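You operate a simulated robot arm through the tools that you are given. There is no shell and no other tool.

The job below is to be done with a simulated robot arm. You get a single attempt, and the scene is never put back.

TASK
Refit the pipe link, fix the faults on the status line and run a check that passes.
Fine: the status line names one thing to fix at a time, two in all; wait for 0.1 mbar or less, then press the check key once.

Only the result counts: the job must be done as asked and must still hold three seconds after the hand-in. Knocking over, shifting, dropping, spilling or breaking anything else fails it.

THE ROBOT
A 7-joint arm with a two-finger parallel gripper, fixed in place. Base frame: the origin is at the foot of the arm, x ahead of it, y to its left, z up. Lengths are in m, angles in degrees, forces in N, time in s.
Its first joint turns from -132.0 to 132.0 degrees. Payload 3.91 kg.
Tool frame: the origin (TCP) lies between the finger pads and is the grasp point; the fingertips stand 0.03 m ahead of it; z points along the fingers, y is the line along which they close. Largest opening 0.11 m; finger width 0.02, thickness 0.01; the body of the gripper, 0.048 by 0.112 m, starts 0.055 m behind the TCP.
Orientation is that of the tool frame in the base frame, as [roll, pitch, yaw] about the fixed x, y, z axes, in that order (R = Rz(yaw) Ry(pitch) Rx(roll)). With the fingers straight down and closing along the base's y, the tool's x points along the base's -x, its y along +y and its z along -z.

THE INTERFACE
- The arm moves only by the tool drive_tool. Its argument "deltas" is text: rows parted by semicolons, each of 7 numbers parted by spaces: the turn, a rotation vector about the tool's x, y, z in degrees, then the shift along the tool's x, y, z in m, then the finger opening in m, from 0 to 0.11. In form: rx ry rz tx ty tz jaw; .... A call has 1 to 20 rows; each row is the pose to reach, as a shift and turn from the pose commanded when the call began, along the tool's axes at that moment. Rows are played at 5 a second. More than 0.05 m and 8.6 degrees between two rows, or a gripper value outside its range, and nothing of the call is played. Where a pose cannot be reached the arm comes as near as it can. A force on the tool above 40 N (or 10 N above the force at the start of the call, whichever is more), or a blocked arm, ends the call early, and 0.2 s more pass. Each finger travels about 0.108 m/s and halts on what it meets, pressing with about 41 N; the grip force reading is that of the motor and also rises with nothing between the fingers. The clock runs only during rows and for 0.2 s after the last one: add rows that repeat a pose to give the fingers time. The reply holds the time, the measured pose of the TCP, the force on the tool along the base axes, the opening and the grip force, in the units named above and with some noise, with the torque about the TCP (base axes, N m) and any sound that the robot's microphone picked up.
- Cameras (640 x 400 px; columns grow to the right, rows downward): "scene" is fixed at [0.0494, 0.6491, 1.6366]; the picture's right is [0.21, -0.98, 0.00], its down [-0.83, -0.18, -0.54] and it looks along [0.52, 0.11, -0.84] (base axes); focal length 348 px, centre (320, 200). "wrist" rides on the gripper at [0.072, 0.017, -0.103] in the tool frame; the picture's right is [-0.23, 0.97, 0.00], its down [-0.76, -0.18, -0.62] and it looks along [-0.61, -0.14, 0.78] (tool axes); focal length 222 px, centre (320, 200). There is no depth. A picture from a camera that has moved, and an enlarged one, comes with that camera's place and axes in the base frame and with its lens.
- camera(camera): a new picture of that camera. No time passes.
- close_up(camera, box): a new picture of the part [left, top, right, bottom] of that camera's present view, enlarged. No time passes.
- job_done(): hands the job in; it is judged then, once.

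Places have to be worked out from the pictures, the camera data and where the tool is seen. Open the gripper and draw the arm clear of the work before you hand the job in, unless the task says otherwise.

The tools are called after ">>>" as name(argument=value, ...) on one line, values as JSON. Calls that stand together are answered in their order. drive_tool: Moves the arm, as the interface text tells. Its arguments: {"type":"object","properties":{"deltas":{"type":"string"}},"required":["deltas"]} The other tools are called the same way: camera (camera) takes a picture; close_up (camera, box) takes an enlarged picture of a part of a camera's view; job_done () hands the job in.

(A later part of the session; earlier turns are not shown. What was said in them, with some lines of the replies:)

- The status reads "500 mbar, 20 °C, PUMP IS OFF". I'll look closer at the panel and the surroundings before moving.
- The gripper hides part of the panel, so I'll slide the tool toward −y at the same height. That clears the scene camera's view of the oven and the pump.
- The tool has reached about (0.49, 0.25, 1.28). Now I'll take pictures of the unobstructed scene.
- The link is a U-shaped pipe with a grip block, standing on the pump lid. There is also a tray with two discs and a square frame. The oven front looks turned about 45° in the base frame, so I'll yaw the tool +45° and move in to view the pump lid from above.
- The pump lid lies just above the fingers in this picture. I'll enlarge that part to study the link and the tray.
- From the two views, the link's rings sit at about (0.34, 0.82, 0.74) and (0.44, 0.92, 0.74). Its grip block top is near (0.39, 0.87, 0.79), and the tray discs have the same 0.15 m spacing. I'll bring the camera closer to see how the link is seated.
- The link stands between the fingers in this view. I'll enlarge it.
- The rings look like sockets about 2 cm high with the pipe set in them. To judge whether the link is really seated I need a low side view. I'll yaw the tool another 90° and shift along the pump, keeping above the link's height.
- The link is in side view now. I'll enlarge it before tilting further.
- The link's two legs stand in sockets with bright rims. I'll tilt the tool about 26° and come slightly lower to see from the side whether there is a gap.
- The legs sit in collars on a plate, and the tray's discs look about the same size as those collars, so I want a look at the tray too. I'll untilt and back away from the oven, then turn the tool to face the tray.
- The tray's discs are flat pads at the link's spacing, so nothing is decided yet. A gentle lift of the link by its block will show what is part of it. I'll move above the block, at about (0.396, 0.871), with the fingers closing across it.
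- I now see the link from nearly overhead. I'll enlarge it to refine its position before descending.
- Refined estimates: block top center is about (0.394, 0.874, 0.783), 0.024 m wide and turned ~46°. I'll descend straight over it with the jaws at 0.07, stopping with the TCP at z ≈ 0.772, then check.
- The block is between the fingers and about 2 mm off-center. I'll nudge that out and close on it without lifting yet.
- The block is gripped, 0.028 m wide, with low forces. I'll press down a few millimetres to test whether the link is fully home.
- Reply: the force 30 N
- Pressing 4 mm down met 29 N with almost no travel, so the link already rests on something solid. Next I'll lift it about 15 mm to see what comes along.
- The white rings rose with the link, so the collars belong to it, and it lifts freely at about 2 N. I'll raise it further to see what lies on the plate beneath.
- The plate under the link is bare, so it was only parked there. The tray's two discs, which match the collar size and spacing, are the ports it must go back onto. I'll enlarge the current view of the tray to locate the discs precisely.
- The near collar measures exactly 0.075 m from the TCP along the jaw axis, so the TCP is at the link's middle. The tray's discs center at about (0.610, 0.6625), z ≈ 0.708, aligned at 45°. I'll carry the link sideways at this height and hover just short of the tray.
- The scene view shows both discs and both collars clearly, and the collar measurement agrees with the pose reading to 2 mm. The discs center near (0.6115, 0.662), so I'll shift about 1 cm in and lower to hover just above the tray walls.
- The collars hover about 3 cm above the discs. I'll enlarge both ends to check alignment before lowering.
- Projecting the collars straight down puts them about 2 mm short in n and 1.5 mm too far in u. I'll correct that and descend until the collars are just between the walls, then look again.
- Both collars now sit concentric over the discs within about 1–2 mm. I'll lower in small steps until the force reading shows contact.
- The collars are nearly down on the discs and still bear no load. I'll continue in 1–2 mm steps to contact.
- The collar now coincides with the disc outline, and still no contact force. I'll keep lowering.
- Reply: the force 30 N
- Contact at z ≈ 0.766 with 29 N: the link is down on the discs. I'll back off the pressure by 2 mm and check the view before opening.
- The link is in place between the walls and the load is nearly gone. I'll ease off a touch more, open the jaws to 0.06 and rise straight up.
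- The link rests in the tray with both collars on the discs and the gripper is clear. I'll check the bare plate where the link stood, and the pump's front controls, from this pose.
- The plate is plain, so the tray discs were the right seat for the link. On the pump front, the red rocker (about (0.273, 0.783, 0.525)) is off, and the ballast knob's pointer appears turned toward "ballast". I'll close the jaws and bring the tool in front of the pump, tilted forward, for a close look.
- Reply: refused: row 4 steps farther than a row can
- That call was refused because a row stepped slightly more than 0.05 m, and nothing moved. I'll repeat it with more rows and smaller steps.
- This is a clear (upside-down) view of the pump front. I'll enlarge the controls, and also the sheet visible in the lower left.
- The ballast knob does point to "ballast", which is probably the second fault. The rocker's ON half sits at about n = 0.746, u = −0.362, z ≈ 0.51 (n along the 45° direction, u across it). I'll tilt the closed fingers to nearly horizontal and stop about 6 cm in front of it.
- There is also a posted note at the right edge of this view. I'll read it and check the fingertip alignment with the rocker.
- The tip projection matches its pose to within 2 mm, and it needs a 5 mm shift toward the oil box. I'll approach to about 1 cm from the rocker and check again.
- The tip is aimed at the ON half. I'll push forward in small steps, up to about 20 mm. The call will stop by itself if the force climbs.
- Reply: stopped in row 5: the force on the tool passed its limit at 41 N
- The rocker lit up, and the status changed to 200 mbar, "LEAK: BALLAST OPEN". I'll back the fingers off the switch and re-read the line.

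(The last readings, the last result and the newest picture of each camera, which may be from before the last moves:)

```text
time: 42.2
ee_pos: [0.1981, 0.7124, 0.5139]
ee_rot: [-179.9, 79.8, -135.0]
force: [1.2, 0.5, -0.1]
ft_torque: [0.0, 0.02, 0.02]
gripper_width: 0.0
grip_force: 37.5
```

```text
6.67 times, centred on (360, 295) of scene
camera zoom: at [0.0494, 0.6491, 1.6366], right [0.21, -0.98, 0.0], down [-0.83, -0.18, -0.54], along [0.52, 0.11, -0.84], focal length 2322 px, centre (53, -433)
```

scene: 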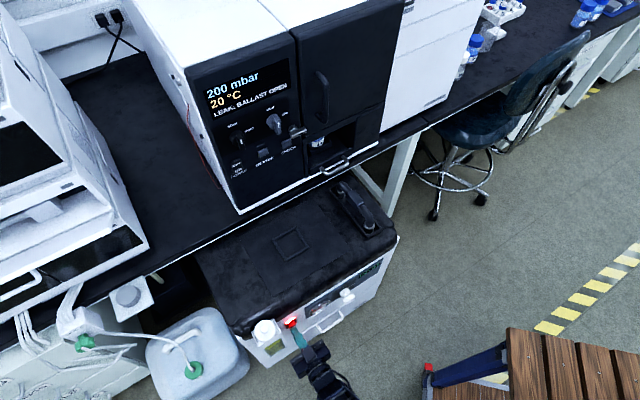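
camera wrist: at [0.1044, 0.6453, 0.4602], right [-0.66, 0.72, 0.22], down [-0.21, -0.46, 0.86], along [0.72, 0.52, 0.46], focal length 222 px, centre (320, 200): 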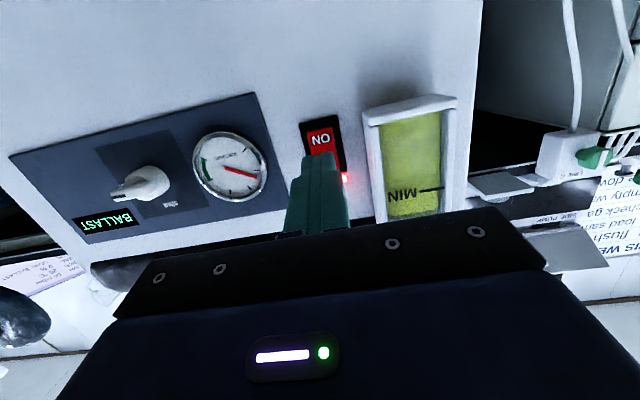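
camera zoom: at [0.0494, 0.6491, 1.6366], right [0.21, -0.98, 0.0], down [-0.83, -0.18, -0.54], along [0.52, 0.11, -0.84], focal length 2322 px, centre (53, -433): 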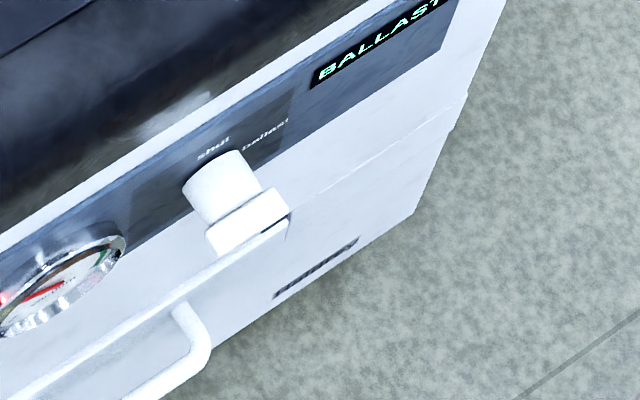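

Status reads 50 mbar and falling, with "LEAK: BALLAST OPEN", and the pump display shows BALLAST. The knob axis is around u ≈ −0.165, z ≈ 0.514, and its bar lies horizontal and must turn 90° counter-clockwise to "shut". I'll move sideways in front of it and level the tool.

>>> drive_tool(deltas="0 -2 0 0.001 -0.04 -0.005 0; 0 -4 0 0.002 -0.08 -0.01 0; 0 -6 0 0.003 -0.12 -0.015 0.02; 0 -8 0 0.004 -0.16 -0.02 0.04; 0 -10 0 0.0042 -0.199 -0.0236 0.05; 0 -10 0 0.0042 -0.199 -0.0236 0.05")

>>> camera(camera="wrist")

>>> close_up(camera="scene", box=[310, 260, 420, 360])

```text
time: 43.6
ee_pos: [0.3219, 0.5558, 0.5121]
ee_rot: [-177.3, 89.8, -132.2]
force: [-0.4, 0.6, -0.4]
ft_torque: [0.01, -0.01, 0.03]
gripper_width: 0.0504
grip_force: 0.1
```

```text
taken
camera wrist: at [0.2366, 0.4954, 0.4396], right [-0.69, 0.69, 0.23], down [-0.31, -0.56, 0.76], along [0.65, 0.45, 0.6], focal length 222 px, centre (320, 200)
```

wrist: 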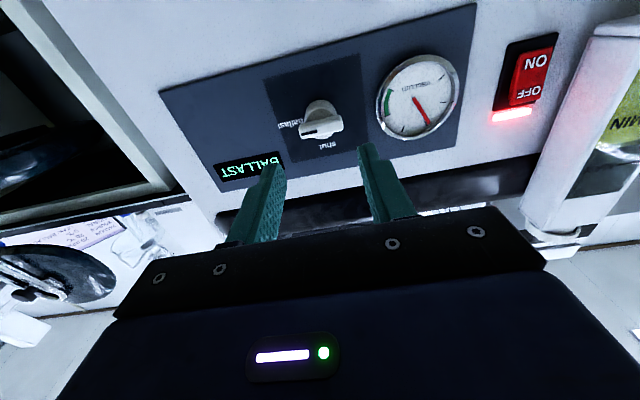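

```text
4.00 times, centred on (365, 310) of scene
camera zoom: at [0.0494, 0.6491, 1.6366], right [0.21, -0.98, 0.0], down [-0.83, -0.18, -0.54], along [0.52, 0.11, -0.84], focal length 1393 px, centre (140, -240)
```

zoom: 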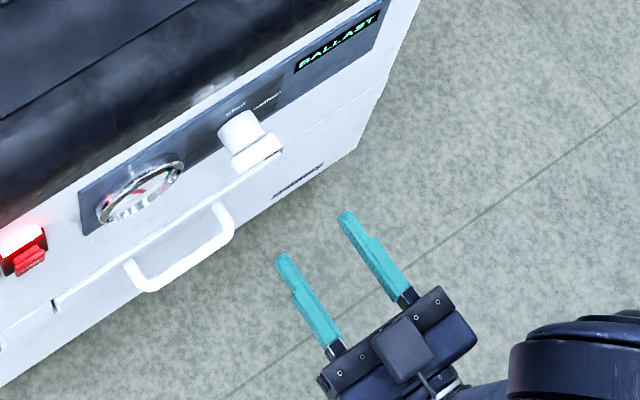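

The tool is level in front of the knob. I'll enlarge the knob to fix its axis position and see the bar's shape.

>>> close_up(camera="wrist", box=[260, 70, 380, 170])

>>> close_up(camera="scene", box=[340, 275, 390, 320])

```text
4.00 times, centred on (320, 120) of wrist
camera zoom: at [0.2366, 0.4954, 0.4396], right [-0.69, 0.69, 0.23], down [-0.31, -0.56, 0.76], along [0.65, 0.45, 0.6], focal length 888 px, centre (320, 520)
```

zoom: 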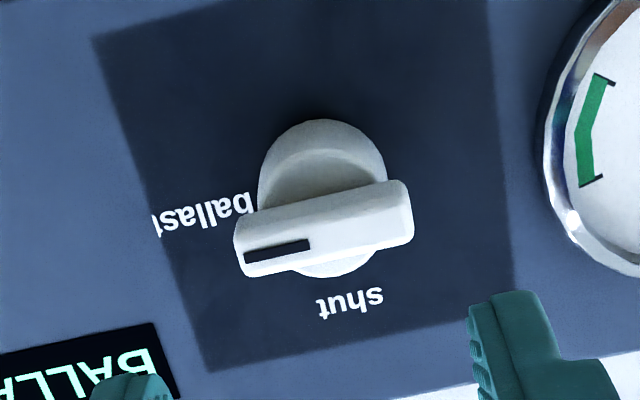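

```text
8.89 times, centred on (365, 298) of scene
camera zoom: at [0.0494, 0.6491, 1.6366], right [0.21, -0.98, 0.0], down [-0.83, -0.18, -0.54], along [0.52, 0.11, -0.84], focal length 3096 px, centre (-80, -667)
```

zoom: 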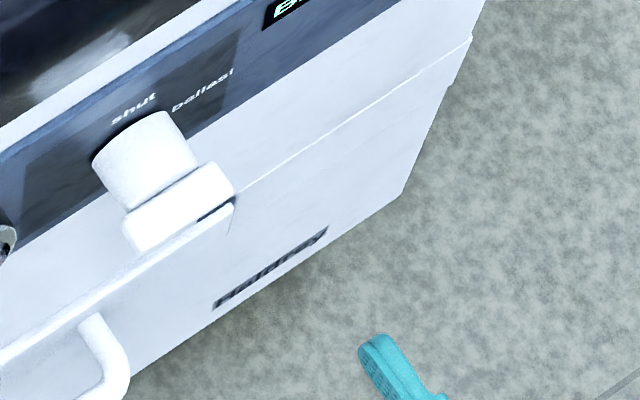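

The bar is about 43 × 11 mm and 14 mm deep. It's centered at n ≈ 0.724, u ≈ −0.1645, z ≈ 0.5155, and its front face is near n ≈ 0.717. I'll roll the tool +90° about its axis so the fingers sit above and below the bar.

>>> drive_tool(deltas="0 0 7.5 -0.0034 -0.001 0 0.05; 0 0 15 -0.0034 -0.001 0 0.05; 0 0 22.5 -0.0034 -0.001 0 0.05; 0 0 30 -0.0034 -0.001 0 0.05; 0 0 37.5 -0.0034 -0.001 0 0.05; 0 0 45 -0.0034 -0.001 0 0.05; 0 0 52.5 -0.0034 -0.001 0 0.05; 0 0 60 -0.0034 -0.001 0 0.05; 0 0 67.5 -0.0034 -0.001 0 0.05; 0 0 75 -0.0034 -0.001 0 0.05; 0 0 82.5 -0.0034 -0.001 0 0.05; 0 0 90 -0.0034 -0.001 0 0.05; 0 0 90 -0.0034 -0.001 0 0.05")

>>> camera(camera="wrist")

>>> camera(camera="scene")

>>> close_up(camera="scene", box=[320, 270, 410, 350])

```text
time: 46.4
ee_pos: [0.3242, 0.556, 0.5166]
ee_rot: [90.2, -0.1, 134.9]
force: [0.3, 0.0, 0.2]
ft_torque: [0.0, 0.0, -0.01]
gripper_width: 0.0501
grip_force: 0.0
```

```text
taken
camera wrist: at [0.1981, 0.5348, 0.5345], right [0.16, -0.16, 0.97], down [0.1, -0.98, -0.18], along [0.98, 0.12, -0.14], focal length 222 px, centre (320, 200)
```

wrist: 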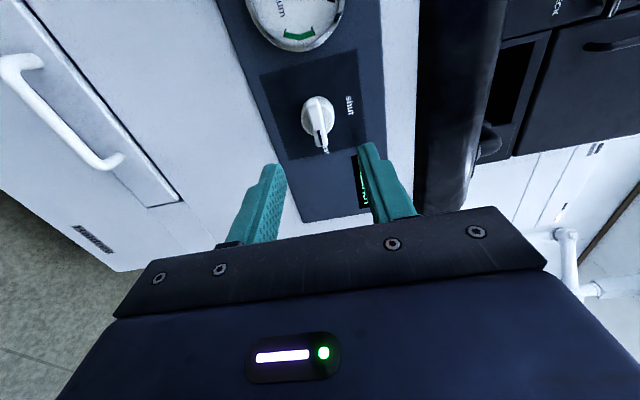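

```text
taken
```

scene: 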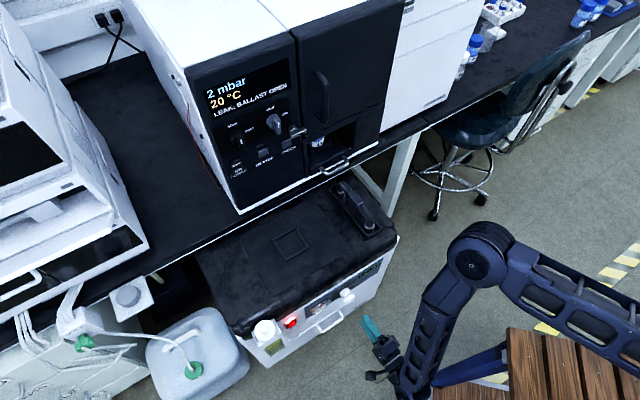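

```text
5.00 times, centred on (365, 310) of scene
camera zoom: at [0.0494, 0.6491, 1.6366], right [0.21, -0.98, 0.0], down [-0.83, -0.18, -0.54], along [0.52, 0.11, -0.84], focal length 1741 px, centre (95, -350)
```

zoom: 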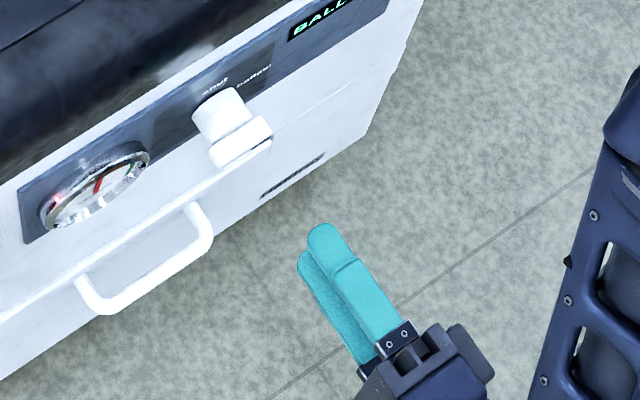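

The fingers are now above and below the bar's level. I'll enlarge this side view to confirm the vertical alignment before moving in.

>>> close_up(camera="wrist", box=[250, 70, 400, 190])

```text
3.33 times, centred on (325, 130) of wrist
camera zoom: at [0.1981, 0.5348, 0.5345], right [0.16, -0.16, 0.97], down [0.1, -0.98, -0.18], along [0.98, 0.12, -0.14], focal length 740 px, centre (303, 433)
```

zoom: 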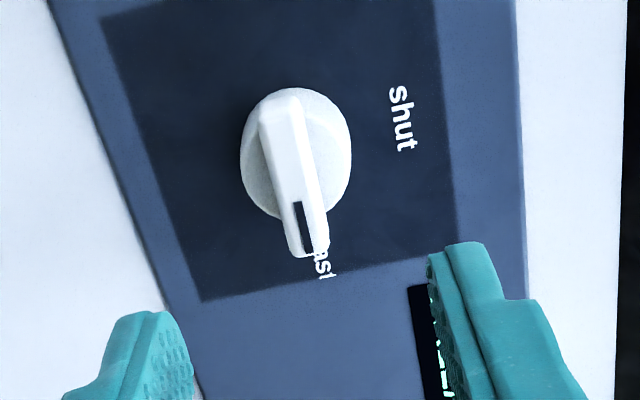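

The bar's center reads u ≈ −0.168, z ≈ 0.516, so only a 3 mm sideways trim is needed. I'll advance until the fingertips are level with the bar's front face and check again.

>>> drive_tool(deltas="0 0 0 0.003 -0.0006 0.02 0.04; 0 0 0 0.003 -0.0006 0.04 0.035; 0 0 0 0.003 -0.0006 0.06 0.035; 0 0 0 0.003 -0.0006 0.06 0.035")

>>> close_up(camera="wrist", box=[250, 70, 400, 220])

>>> close_up(camera="scene", box=[330, 270, 390, 330])

```text
time: 47.4
ee_pos: [0.3638, 0.6002, 0.5182]
ee_rot: [90.2, 0.0, 134.9]
force: [-0.9, -0.6, -0.1]
ft_torque: [0.01, 0.02, 0.0]
gripper_width: 0.0348
grip_force: 0.0
```

```text
2.67 times, centred on (325, 145) of wrist
camera zoom: at [0.2407, 0.5801, 0.5346], right [0.16, -0.16, 0.97], down [0.1, -0.98, -0.18], along [0.98, 0.12, -0.14], focal length 592 px, centre (307, 347)
```

zoom: 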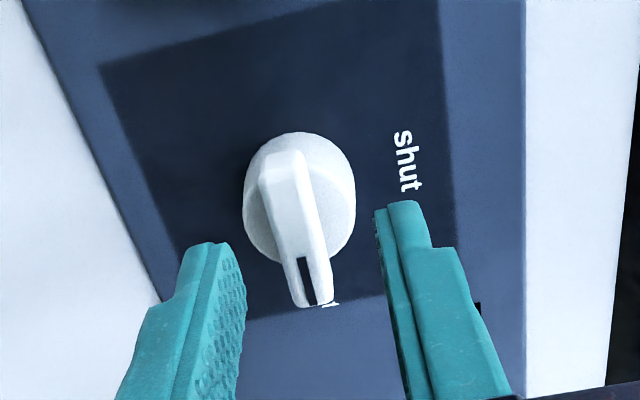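

```text
6.67 times, centred on (360, 300) of scene
camera zoom: at [0.0494, 0.6491, 1.6366], right [0.21, -0.98, 0.0], down [-0.83, -0.18, -0.54], along [0.52, 0.11, -0.84], focal length 2322 px, centre (53, -467)
```

zoom: 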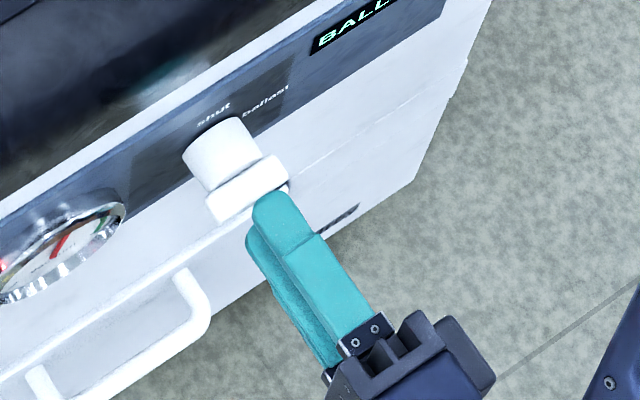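

Fingertips are about 4–10 mm short of the bar with good vertical alignment. I'll lower by 1.5 mm and advance in small steps while watching for contact.

>>> drive_tool(deltas="0 0 0 0 -0.0015 0.004 0.03; 0 0 0 0 -0.0015 0.008 0.03; 0 0 0 0 -0.0015 0.012 0.03; 0 0 0 0 -0.0015 0.015 0.03; 0 0 0 0 -0.0015 0.015 0.03")

>>> close_up(camera="wrist", box=[250, 70, 400, 220])

>>> close_up(camera="scene", box=[330, 270, 390, 330])

```text
time: 48.6
ee_pos: [0.3757, 0.6105, 0.5138]
ee_rot: [90.2, 0.0, 134.8]
force: [-0.5, 0.3, 0.1]
ft_torque: [-0.03, -0.01, 0.01]
gripper_width: 0.0301
grip_force: 0.0
```

```text
2.67 times, centred on (325, 145) of wrist
camera zoom: at [0.2506, 0.59, 0.5319], right [0.16, -0.16, 0.97], down [0.1, -0.98, -0.18], along [0.98, 0.12, -0.14], focal length 592 px, centre (307, 347)
```

zoom: 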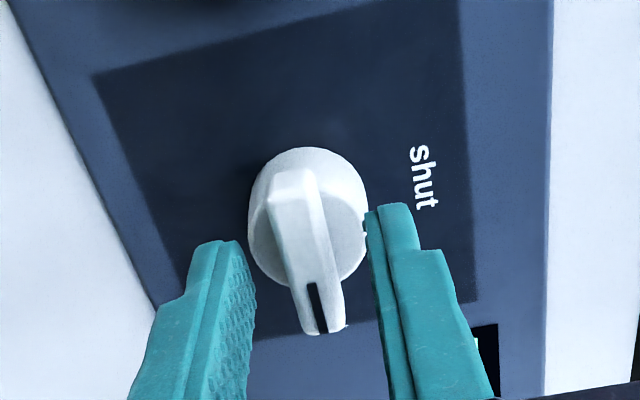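

```text
6.67 times, centred on (360, 300) of scene
camera zoom: at [0.0494, 0.6491, 1.6366], right [0.21, -0.98, 0.0], down [-0.83, -0.18, -0.54], along [0.52, 0.11, -0.84], focal length 2322 px, centre (53, -467)
```

zoom: 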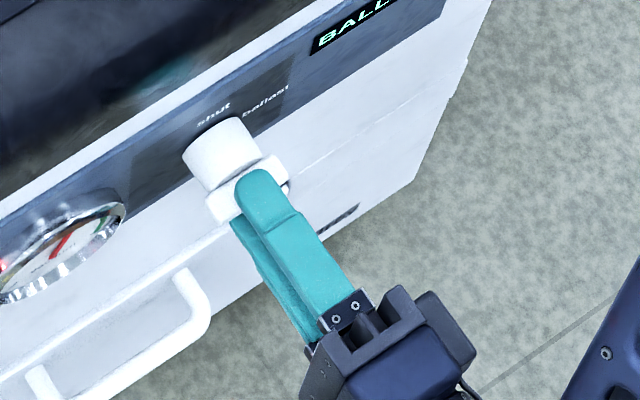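

The fingertips now straddle the bar, about 10 mm deep and with no contact yet. I'll close on it and read the width and forces.

>>> drive_tool(deltas="0 0 0 0.0015 0.0005 0 0.02; 0 0 0 0.0015 0.0005 0 0.01; 0 0 0 0.0015 0.0005 0 0.005; 0 0 0 0.0015 0.0005 0 0.005")

>>> close_up(camera="wrist", box=[250, 70, 400, 220])

>>> close_up(camera="scene", box=[330, 270, 390, 330])

```text
time: 49.6
ee_pos: [0.3735, 0.6117, 0.5149]
ee_rot: [90.2, 0.0, 134.9]
force: [0.5, 0.9, -7.3]
ft_torque: [-0.04, 0.06, -0.55]
gripper_width: 0.012
grip_force: 44.5
```

```text
2.67 times, centred on (325, 145) of wrist
camera zoom: at [0.2492, 0.5906, 0.532], right [0.16, -0.16, 0.97], down [0.1, -0.98, -0.17], along [0.98, 0.12, -0.14], focal length 592 px, centre (307, 347)
```

zoom: 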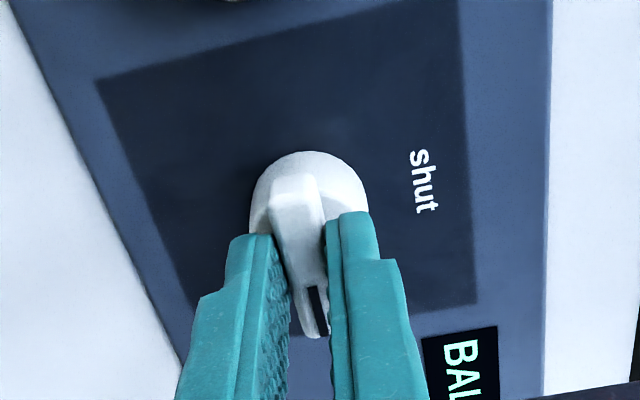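

```text
6.67 times, centred on (360, 300) of scene
camera zoom: at [0.0494, 0.6491, 1.6366], right [0.21, -0.98, 0.0], down [-0.83, -0.18, -0.54], along [0.52, 0.11, -0.84], focal length 2322 px, centre (53, -467)
```

zoom: 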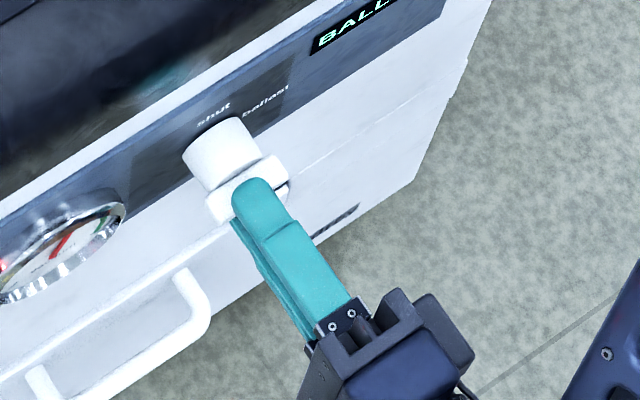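

The grip is on the 12 mm bar with only a slight −7 N vertical load. I'll loosen the jaws to just over the bar width so it can slide a little. Then I'll turn the tool counter-clockwise (−z) to 45° first and check.

>>> drive_tool(deltas="0 0 0 0 -0.0005 0 0.0135; 0 0 -5 0 -0.0005 0 0.0135; 0 0 -12 0 -0.0005 0 0.0135; 0 0 -19 0 -0.0005 0 0.0135; 0 0 -26 0 -0.0005 0 0.0135; 0 0 -33 0 -0.0005 0 0.0135; 0 0 -40 0 -0.0005 0 0.0135; 0 0 -47 0 -0.0005 0 0.0135; 0 0 -47 0 -0.0005 0 0.0135")

>>> close_up(camera="wrist", box=[250, 70, 400, 220])

>>> camera(camera="scene")

```text
time: 51.6
ee_pos: [0.3721, 0.6113, 0.5145]
ee_rot: [90.3, 47.1, 135.1]
force: [4.4, -2.2, -5.6]
ft_torque: [-0.04, 0.06, -0.16]
gripper_width: 0.0172
grip_force: 3.7
```

```text
2.67 times, centred on (325, 145) of wrist
camera zoom: at [0.2548, 0.5824, 0.4733], right [-0.39, 0.4, 0.83], down [0.02, -0.9, 0.44], along [0.92, 0.19, 0.35], focal length 592 px, centre (307, 347)
```

zoom: 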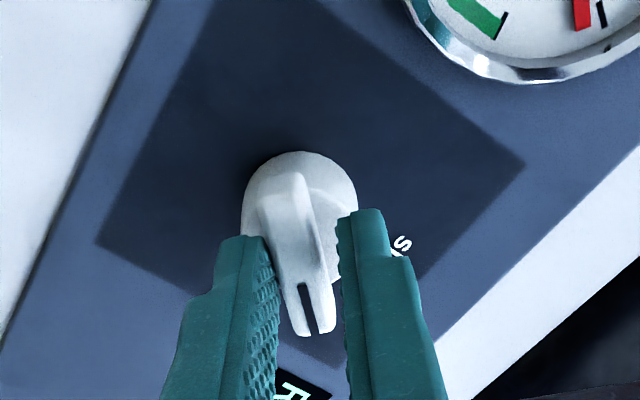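

```text
taken
```

scene: 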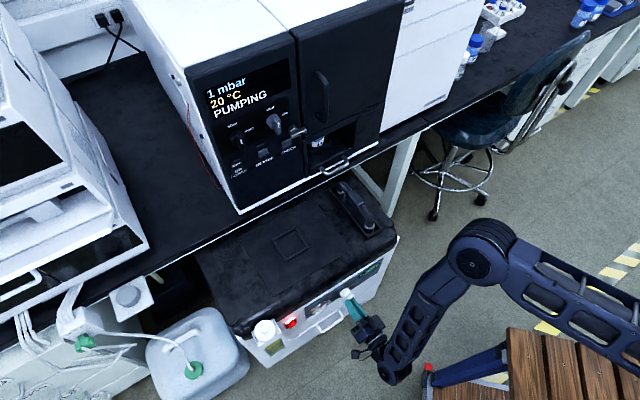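

The status line now reads "PUMPING" at 1 mbar, so the ballast fault is cleared. I'll finish turning the knob fully to "shut".

>>> drive_tool(deltas="0 0 -7 0 0 0 0.0135; 0 0 -14 0 0 0 0.0135; 0 0 -21 0 0 0 0.0135; 0 0 -28 0 0 0 0.0135; 0 0 -35 0 0 0 0.0135; 0 0 -42 0 0 0 0.0135; 0 0 -46 0 0 0 0.0135; 0 0 -46 0 0 0 0.0135")

>>> close_up(camera="wrist", box=[250, 70, 400, 220])

>>> camera(camera="scene")

```text
time: 53.4
ee_pos: [0.3723, 0.6107, 0.5149]
ee_rot: [-93.6, 86.9, -48.7]
force: [10.0, -6.4, -4.0]
ft_torque: [0.01, 0.17, -0.23]
gripper_width: 0.0195
grip_force: 6.1
```

```text
2.67 times, centred on (325, 145) of wrist
camera zoom: at [0.29, 0.548, 0.4426], right [-0.69, 0.7, 0.17], down [-0.34, -0.53, 0.77], along [0.63, 0.48, 0.61], focal length 592 px, centre (307, 347)
```

zoom: 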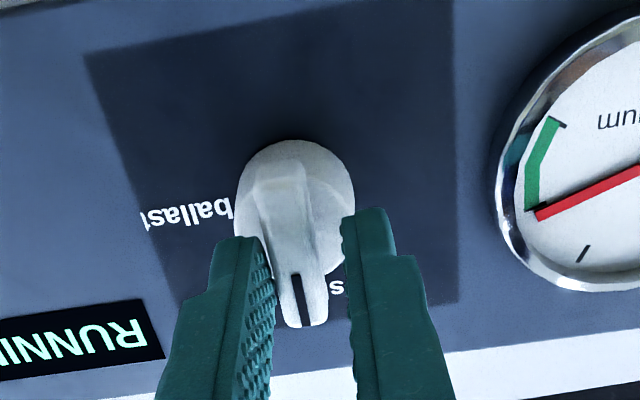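

```text
taken
```

scene: 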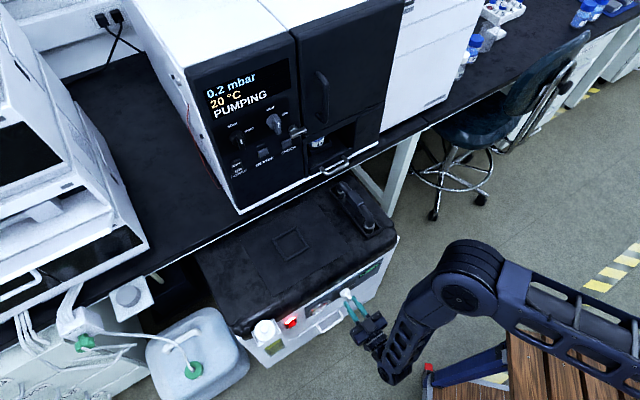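

The knob's pointer now stands at "shut" and the pump display says RUNNING, at 0.2 mbar. I'll open the jaws and back straight out.

>>> drive_tool(deltas="0 0 0 0 0 0 0.03; 0 0 0 0 0 0 0.05; 0 0 0 0 0 0 0.05; 0 0 0 0 0 -0.03 0.05; 0 0 0 0 0 -0.06 0.05; 0 0 0 0 0 -0.09 0.05; 0 0 0 0 0 -0.09 0.05")

>>> close_up(camera="wrist", box=[240, 80, 400, 200])

>>> camera(camera="scene")

>>> close_up(camera="scene", box=[190, 60, 310, 180])

```text
time: 55.0
ee_pos: [0.3103, 0.5449, 0.5162]
ee_rot: [-93.2, 87.0, -48.3]
force: [-0.1, -0.5, -0.5]
ft_torque: [-0.01, -0.02, 0.02]
gripper_width: 0.0502
grip_force: 0.1
```

```text
3.33 times, centred on (320, 140) of wrist
camera zoom: at [0.2263, 0.4827, 0.4433], right [-0.69, 0.7, 0.18], down [-0.34, -0.54, 0.77], along [0.63, 0.48, 0.61], focal length 740 px, centre (320, 400)
```

zoom: 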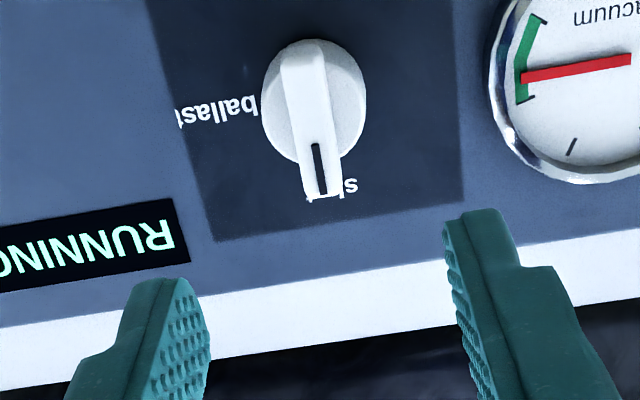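

```text
taken
```

scene: 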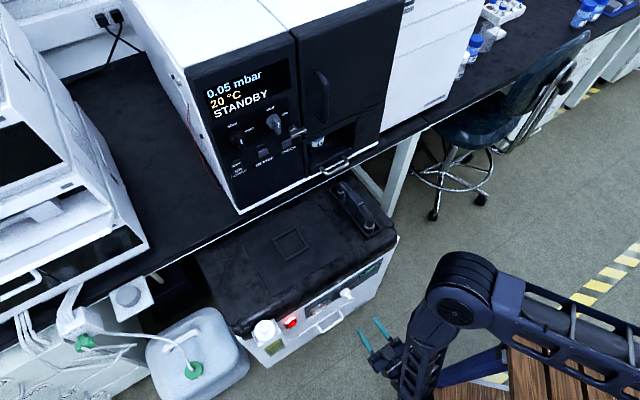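

```text
3.33 times, centred on (250, 120) of scene
camera zoom: at [0.0494, 0.6491, 1.6366], right [0.21, -0.98, 0.0], down [-0.83, -0.18, -0.54], along [0.52, 0.11, -0.84], focal length 1161 px, centre (553, 467)
```

zoom: 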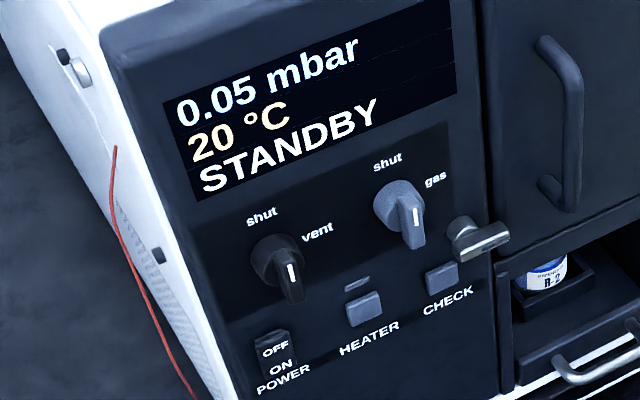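

0.05 mbar with status STANDBY, so both faults are fixed and the pressure is below 0.1 mbar. The CHECK key is near u ≈ −0.18, z ≈ 0.99 on the panel at n ≈ 1.02. I'll close the jaws and raise the tool clear of the pump, keeping it level.

>>> drive_tool(deltas="0 0 0.5 -0.047 -0.001 0 0.04; 0 0 1 -0.095 -0.002 0 0.02; 0 0 1.5 -0.143 -0.003 0 0; 0 0 2 -0.19 -0.004 0 0; 0 0 2.5 -0.238 -0.005 0 0; 0 0 3 -0.286 -0.006 0 0; 0 0 3 -0.334 -0.007 0 0; 0 0 3 -0.382 -0.008 0 0; 0 0 3 -0.43 -0.009 0 0; 0 0 3 -0.476 -0.01 0 0; 0 0 3 -0.476 -0.01 0 0")

>>> camera(camera="wrist")

>>> camera(camera="scene")

```text
time: 57.4
ee_pos: [0.3, 0.5631, 0.9928]
ee_rot: [-169.8, 89.8, -124.8]
force: [0.4, 0.3, 0.2]
ft_torque: [-0.01, -0.03, -0.01]
gripper_width: 0.0002
grip_force: 37.7
```

```text
taken
camera wrist: at [0.2147, 0.5016, 0.9196], right [-0.69, 0.69, 0.23], down [-0.31, -0.56, 0.76], along [0.65, 0.45, 0.6], focal length 222 px, centre (320, 200)
```

wrist: 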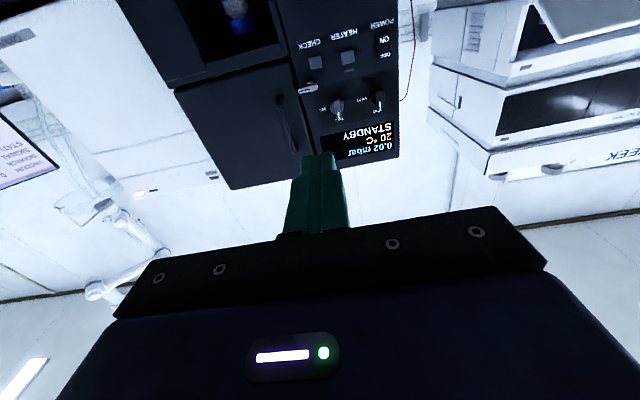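

```text
taken
```

scene: 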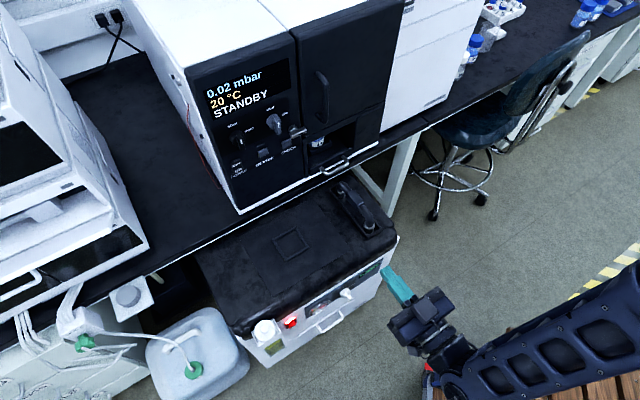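

0.02 mbar, STANDBY. The panel appears upside down in the wrist view, so I'll enlarge it to locate the CHECK key precisely.

>>> close_up(camera="wrist", box=[270, 10, 420, 170])

>>> close_up(camera="scene", box=[250, 90, 330, 170])

```text
2.50 times, centred on (345, 90) of wrist
camera zoom: at [0.2147, 0.5016, 0.9196], right [-0.69, 0.69, 0.23], down [-0.31, -0.56, 0.76], along [0.65, 0.45, 0.6], focal length 555 px, centre (258, 475)
```

zoom: 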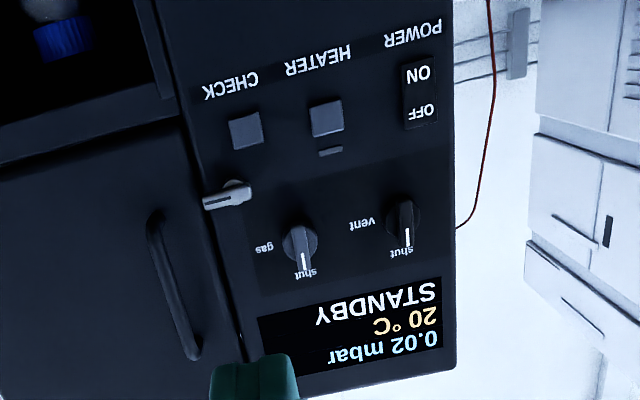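

```text
5.00 times, centred on (290, 130) of scene
camera zoom: at [0.0494, 0.6491, 1.6366], right [0.21, -0.98, 0.0], down [-0.83, -0.18, -0.54], along [0.52, 0.11, -0.84], focal length 1741 px, centre (470, 550)
```

zoom: 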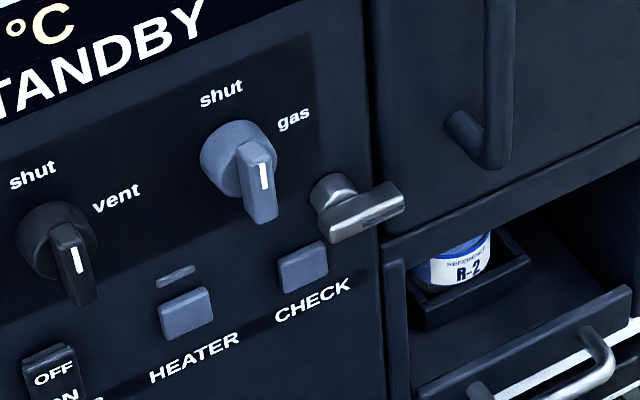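

The CHECK key triangulates to about n = 1.03, u = −0.178, z = 0.977. I'll move straight in to about 12 cm from it and take another look.

>>> drive_tool(deltas="0 0 0 0.003 -0.001 0.04 0; 0 0 0 0.006 -0.003 0.08 0; 0 0 0 0.009 -0.005 0.12 0; 0 0 0 0.012 -0.006 0.16 0; 0 0 0 0.014 -0.007 0.2 0; 0 0 0 0.015 -0.008 0.24 0; 0 0 0 0.015 -0.008 0.27 0; 0 0 0 0.015 -0.008 0.27 0")

>>> camera(camera="wrist")

>>> camera(camera="scene")

>>> close_up(camera="wrist", box=[220, 40, 420, 200])

>>> close_up(camera="scene", box=[240, 90, 360, 190])

```text
time: 59.2
ee_pos: [0.4968, 0.74, 0.9773]
ee_rot: [-171.6, 89.8, -126.8]
force: [-0.6, -0.2, 0.4]
ft_torque: [0.0, 0.0, -0.02]
gripper_width: 0.0001
grip_force: 38.3
```

```text
taken
camera wrist: at [0.4119, 0.6807, 0.9038], right [-0.69, 0.69, 0.23], down [-0.31, -0.56, 0.76], along [0.65, 0.45, 0.6], focal length 222 px, centre (320, 200)
```

wrist: 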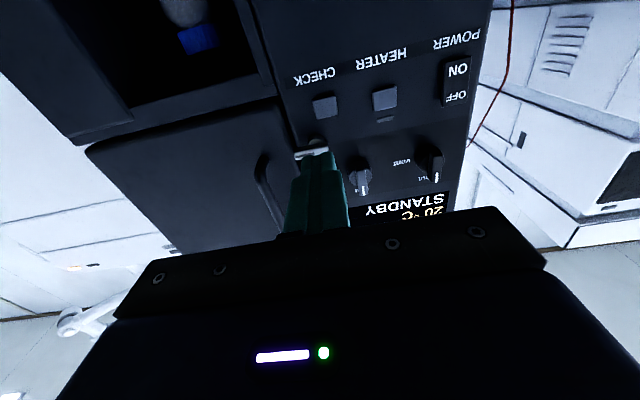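

```text
taken
```

scene: 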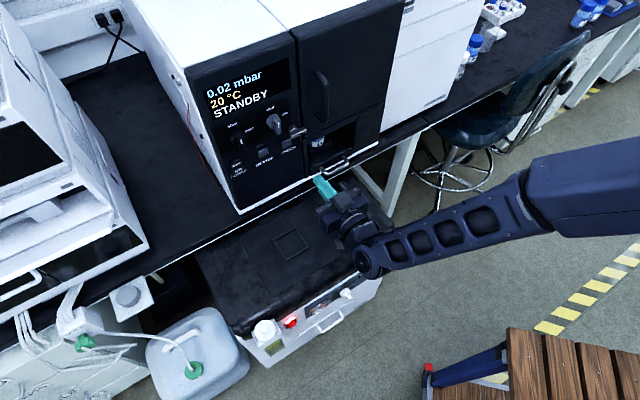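

```text
2.50 times, centred on (320, 120) of wrist
camera zoom: at [0.4119, 0.6807, 0.9038], right [-0.69, 0.69, 0.23], down [-0.31, -0.56, 0.76], along [0.65, 0.45, 0.6], focal length 555 px, centre (320, 400)
```

zoom: 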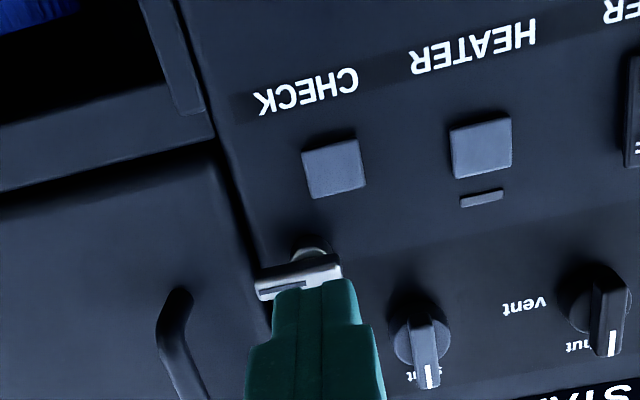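

```text
4.00 times, centred on (300, 140) of scene
camera zoom: at [0.0494, 0.6491, 1.6366], right [0.21, -0.98, 0.0], down [-0.83, -0.18, -0.54], along [0.52, 0.11, -0.84], focal length 1393 px, centre (400, 440)
```

zoom: 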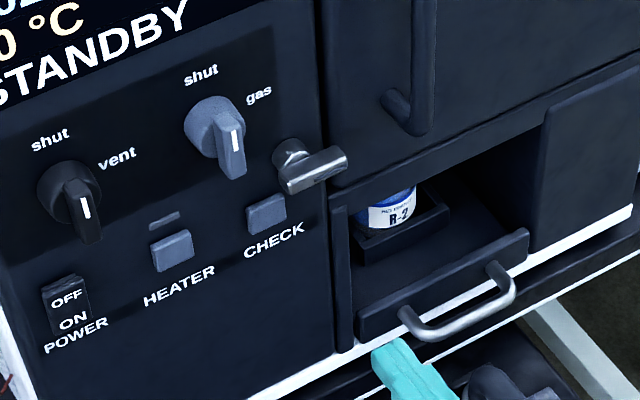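

The key refines to u ≈ −0.180, z ≈ 0.977, face near n ≈ 1.033. The T-handle sits 4 cm above, clear of the fingers. I'll trim 7 mm sideways and close in to about 2 cm in front of the key.

>>> drive_tool(deltas="0 0 0 0 0.007 0.03 0; 0 0 0 0 0.007 0.06 0; 0 0 0 0 0.007 0.085 0; 0 0 0 0 0.007 0.105 0; 0 0 0 0 0.007 0.105 0")

>>> camera(camera="wrist")

>>> close_up(camera="wrist", box=[240, 80, 400, 200])

>>> close_up(camera="scene", box=[240, 90, 360, 190])

```text
time: 60.4
ee_pos: [0.5656, 0.8228, 0.9764]
ee_rot: [-176.0, 89.7, -131.1]
force: [-0.7, 0.3, 0.0]
ft_torque: [0.01, -0.01, 0.01]
gripper_width: 0.0
grip_force: 37.6
```

```text
taken
camera wrist: at [0.4805, 0.7626, 0.9039], right [-0.69, 0.69, 0.23], down [-0.31, -0.56, 0.76], along [0.66, 0.45, 0.6], focal length 222 px, centre (320, 200)
```

wrist: 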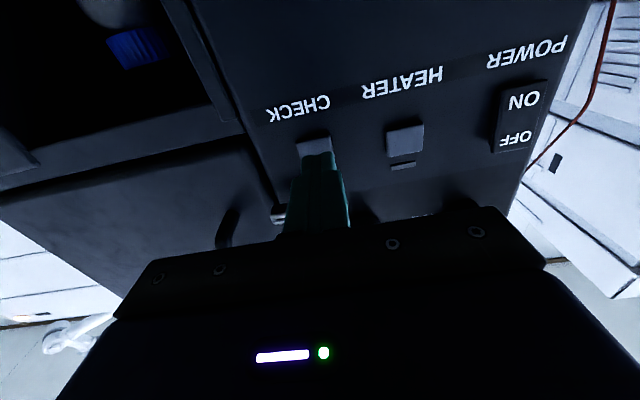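

```text
3.33 times, centred on (320, 140) of wrist
camera zoom: at [0.4805, 0.7626, 0.9039], right [-0.69, 0.69, 0.23], down [-0.31, -0.56, 0.76], along [0.66, 0.45, 0.6], focal length 740 px, centre (320, 400)
```

zoom: 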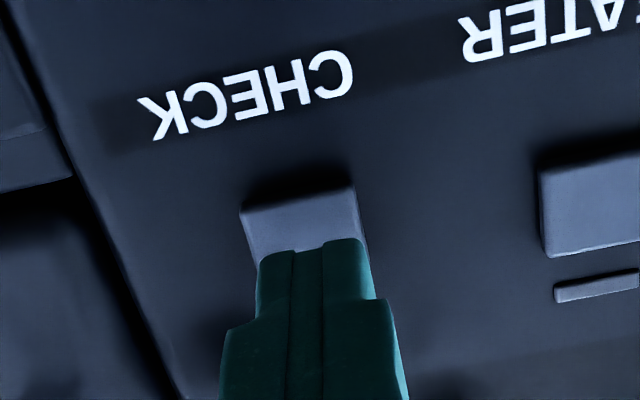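

```text
4.00 times, centred on (300, 140) of scene
camera zoom: at [0.0494, 0.6491, 1.6366], right [0.21, -0.98, 0.0], down [-0.83, -0.18, -0.54], along [0.52, 0.11, -0.84], focal length 1393 px, centre (400, 440)
```

zoom: 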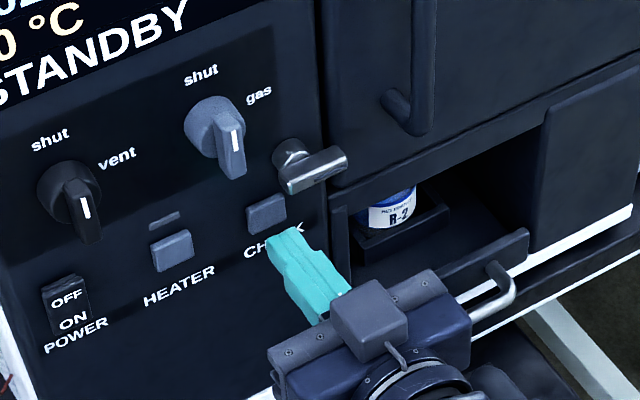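

The tip is lined up with CHECK, needing just a 2.5 mm trim, and it's well away from HEATER. With 0.02 mbar and STANDBY showing, I'll press forward in small steps once.

>>> drive_tool(deltas="0 0 0 -0.0005 -0.0025 0.006 0; 0 0 0 -0.0005 -0.0025 0.011 0; 0 0 0 -0.0005 -0.0025 0.015 0; 0 0 0 -0.0005 -0.0025 0.019 0; 0 0 0 -0.0005 -0.0025 0.022 0")

>>> close_up(camera="scene", box=[190, 60, 330, 180])

>>> close_up(camera="wrist", box=[240, 80, 400, 200])

```text
time: 61.6
ee_pos: [0.5824, 0.8374, 0.9753]
ee_rot: [-173.3, 89.8, -128.4]
force: [-2.4, -2.5, 1.6]
ft_torque: [0.03, -0.01, -0.04]
gripper_width: 0.0
grip_force: 37.7
heard: click
```

```text
3.33 times, centred on (260, 120) of scene
camera zoom: at [0.0494, 0.6491, 1.6366], right [0.21, -0.98, 0.0], down [-0.83, -0.18, -0.54], along [0.52, 0.11, -0.84], focal length 1161 px, centre (520, 467)
```

zoom: 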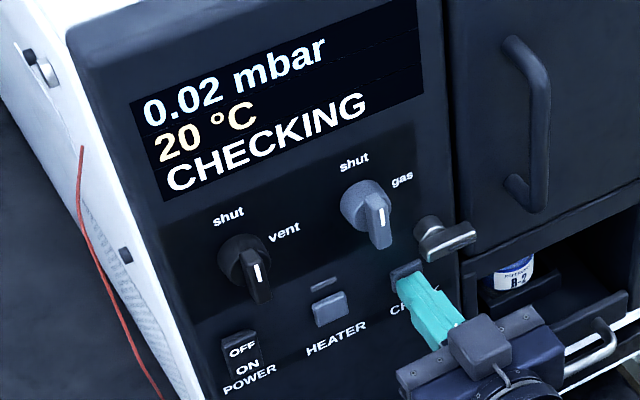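

```text
3.33 times, centred on (320, 140) of wrist
camera zoom: at [0.4965, 0.7765, 0.9025], right [-0.69, 0.69, 0.23], down [-0.31, -0.56, 0.76], along [0.65, 0.45, 0.6], focal length 740 px, centre (320, 400)
```

zoom: 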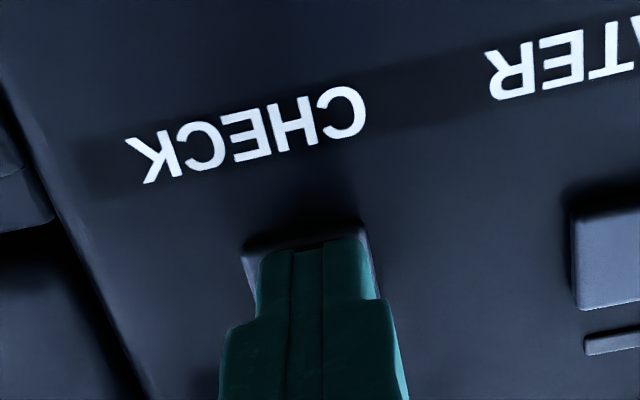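

A click was heard and the status shows "CHECKING". I'll back straight off the key and wait for the result.

>>> drive_tool(deltas="0 0 0 0 0 -0.03 0; 0 0 0 0 0 -0.07 0; 0 0 0 0 0 -0.11 0; 0 0 0 0 0 -0.15 0; 0 0 0 0 0 -0.19 0; 0 0 0 0 0 -0.19 0; 0 0 0 0 0 -0.19 0; 0 0 0 0 0 -0.19 0")

>>> close_up(camera="scene", box=[190, 60, 330, 180])

>>> camera(camera="scene")

```text
time: 63.4
ee_pos: [0.4512, 0.704, 0.9761]
ee_rot: [-175.0, 89.7, -130.1]
force: [-0.2, -0.2, -0.1]
ft_torque: [0.03, 0.01, -0.01]
gripper_width: 0.0
grip_force: 37.2
```

```text
3.33 times, centred on (260, 120) of scene
camera zoom: at [0.0494, 0.6491, 1.6366], right [0.21, -0.98, 0.0], down [-0.83, -0.18, -0.54], along [0.52, 0.11, -0.84], focal length 1161 px, centre (520, 467)
```

zoom: 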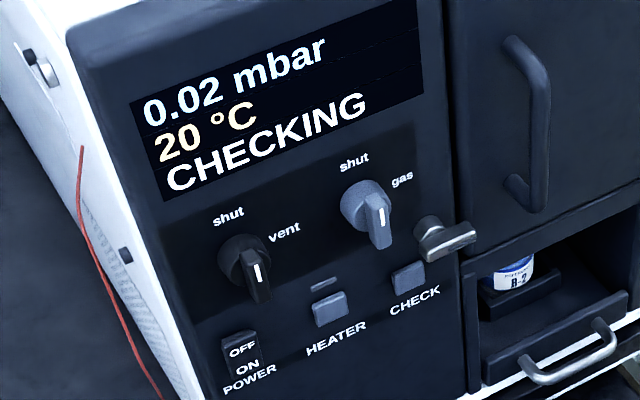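

```text
taken
```

scene: 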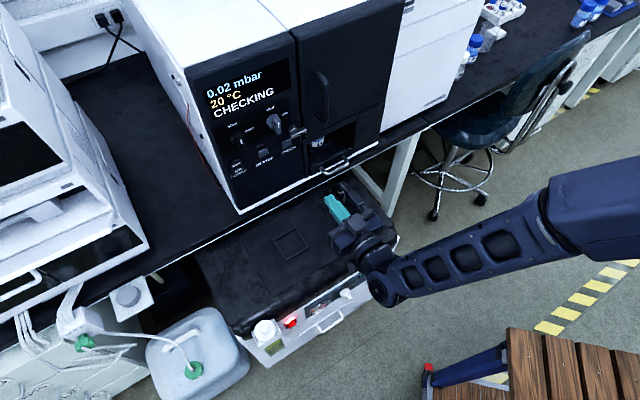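

It's still "CHECKING". I'll keep drawing the arm back, open the gripper and let time pass.

>>> drive_tool(deltas="0 0 0 0 0 -0.04 0; 0 0 0 0 0 -0.08 0.02; 0 0 0 0 0 -0.12 0.05; 0 0 0 0 0 -0.16 0.08; 0 0 0 -0.03 0 -0.19 0.1; 0 0 0 -0.06 0 -0.2 0.1; 0 0 0 -0.06 0 -0.2 0.1; 0 0 0 -0.06 0 -0.2 0.1; 0 0 0 -0.06 0 -0.2 0.1; 0 0 0 -0.06 0 -0.2 0.1; 0 0 0 -0.06 0 -0.2 0.1; 0 0 0 -0.06 0 -0.2 0.1")

>>> close_up(camera="scene", box=[190, 60, 330, 180])

>>> camera(camera="scene")

```text
time: 66.0
ee_pos: [0.3063, 0.5619, 1.033]
ee_rot: [-174.8, 89.8, -129.8]
force: [0.0, 0.6, 0.0]
ft_torque: [0.02, -0.03, 0.01]
gripper_width: 0.1001
grip_force: 0.1
```

```text
3.33 times, centred on (260, 120) of scene
camera zoom: at [0.0494, 0.6491, 1.6366], right [0.21, -0.98, 0.0], down [-0.83, -0.18, -0.54], along [0.52, 0.11, -0.84], focal length 1161 px, centre (520, 467)
```

zoom: 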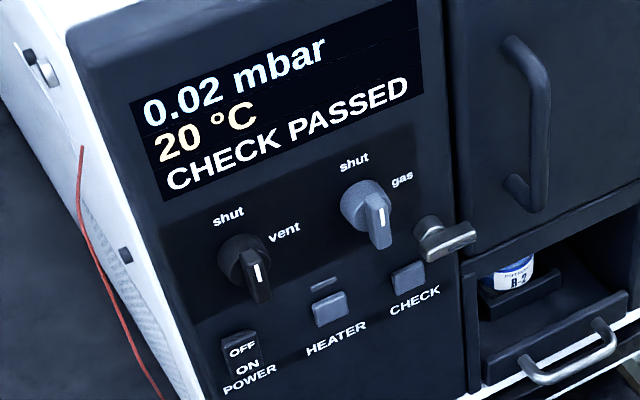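

```text
taken
```

scene: 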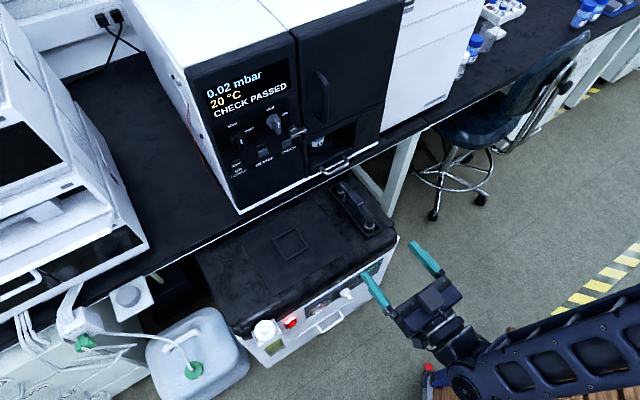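

The panel shows "CHECK PASSED" at 0.02 mbar, and the gripper is open and clear. One last look at the link and the pump controls before handing in.

>>> close_up(camera="scene", box=[320, 165, 410, 240])

>>> close_up(camera="scene", box=[240, 260, 400, 360])

```text
5.33 times, centred on (365, 202) of scene
camera zoom: at [0.0494, 0.6491, 1.6366], right [0.21, -0.98, 0.0], down [-0.83, -0.18, -0.54], along [0.52, 0.11, -0.84], focal length 1857 px, centre (80, 187)
```

zoom: 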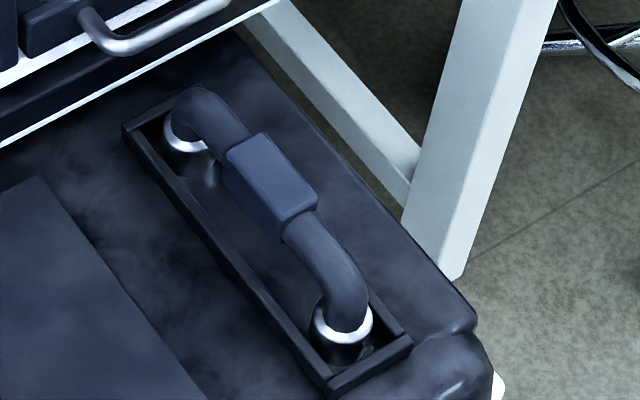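

```text
4.00 times, centred on (320, 310) of scene
camera zoom: at [0.0494, 0.6491, 1.6366], right [0.21, -0.98, 0.0], down [-0.83, -0.18, -0.54], along [0.52, 0.11, -0.84], focal length 1393 px, centre (320, -240)
```

zoom: 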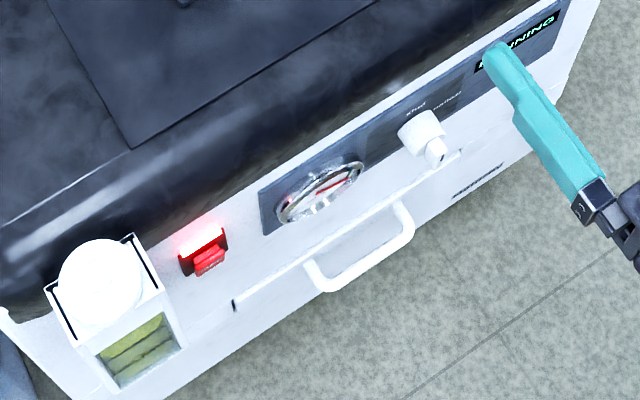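

The link sits in its tray on both discs, the pump is running, the ballast is shut, and the check has passed. Nothing else has been disturbed, so I'm handing the job in.

>>> job_done()

```text
The job is handed in.
```

The job is done and handed in: the panel reads "CHECK PASSED" at 0.02 mbar.

- **Pipe link:** I moved it from the bare plate on the pump lid into the tray, with both ends resting on the two discs. No label names the tray as its seat; I chose it because the discs match the link's ends in size and spacing, and the check then passed.
- **First fault, "PUMP IS OFF":** I switched on the red rocker on the pump front.
- **Second fault, "LEAK: BALLAST OPEN":** I turned the ballast knob to "shut".
- **Check:** I pressed CHECK once, with the panel at 0.02 mbar and STANDBY.

The gripper is open and clear of the equipment. In the last pictures nothing else looked moved.
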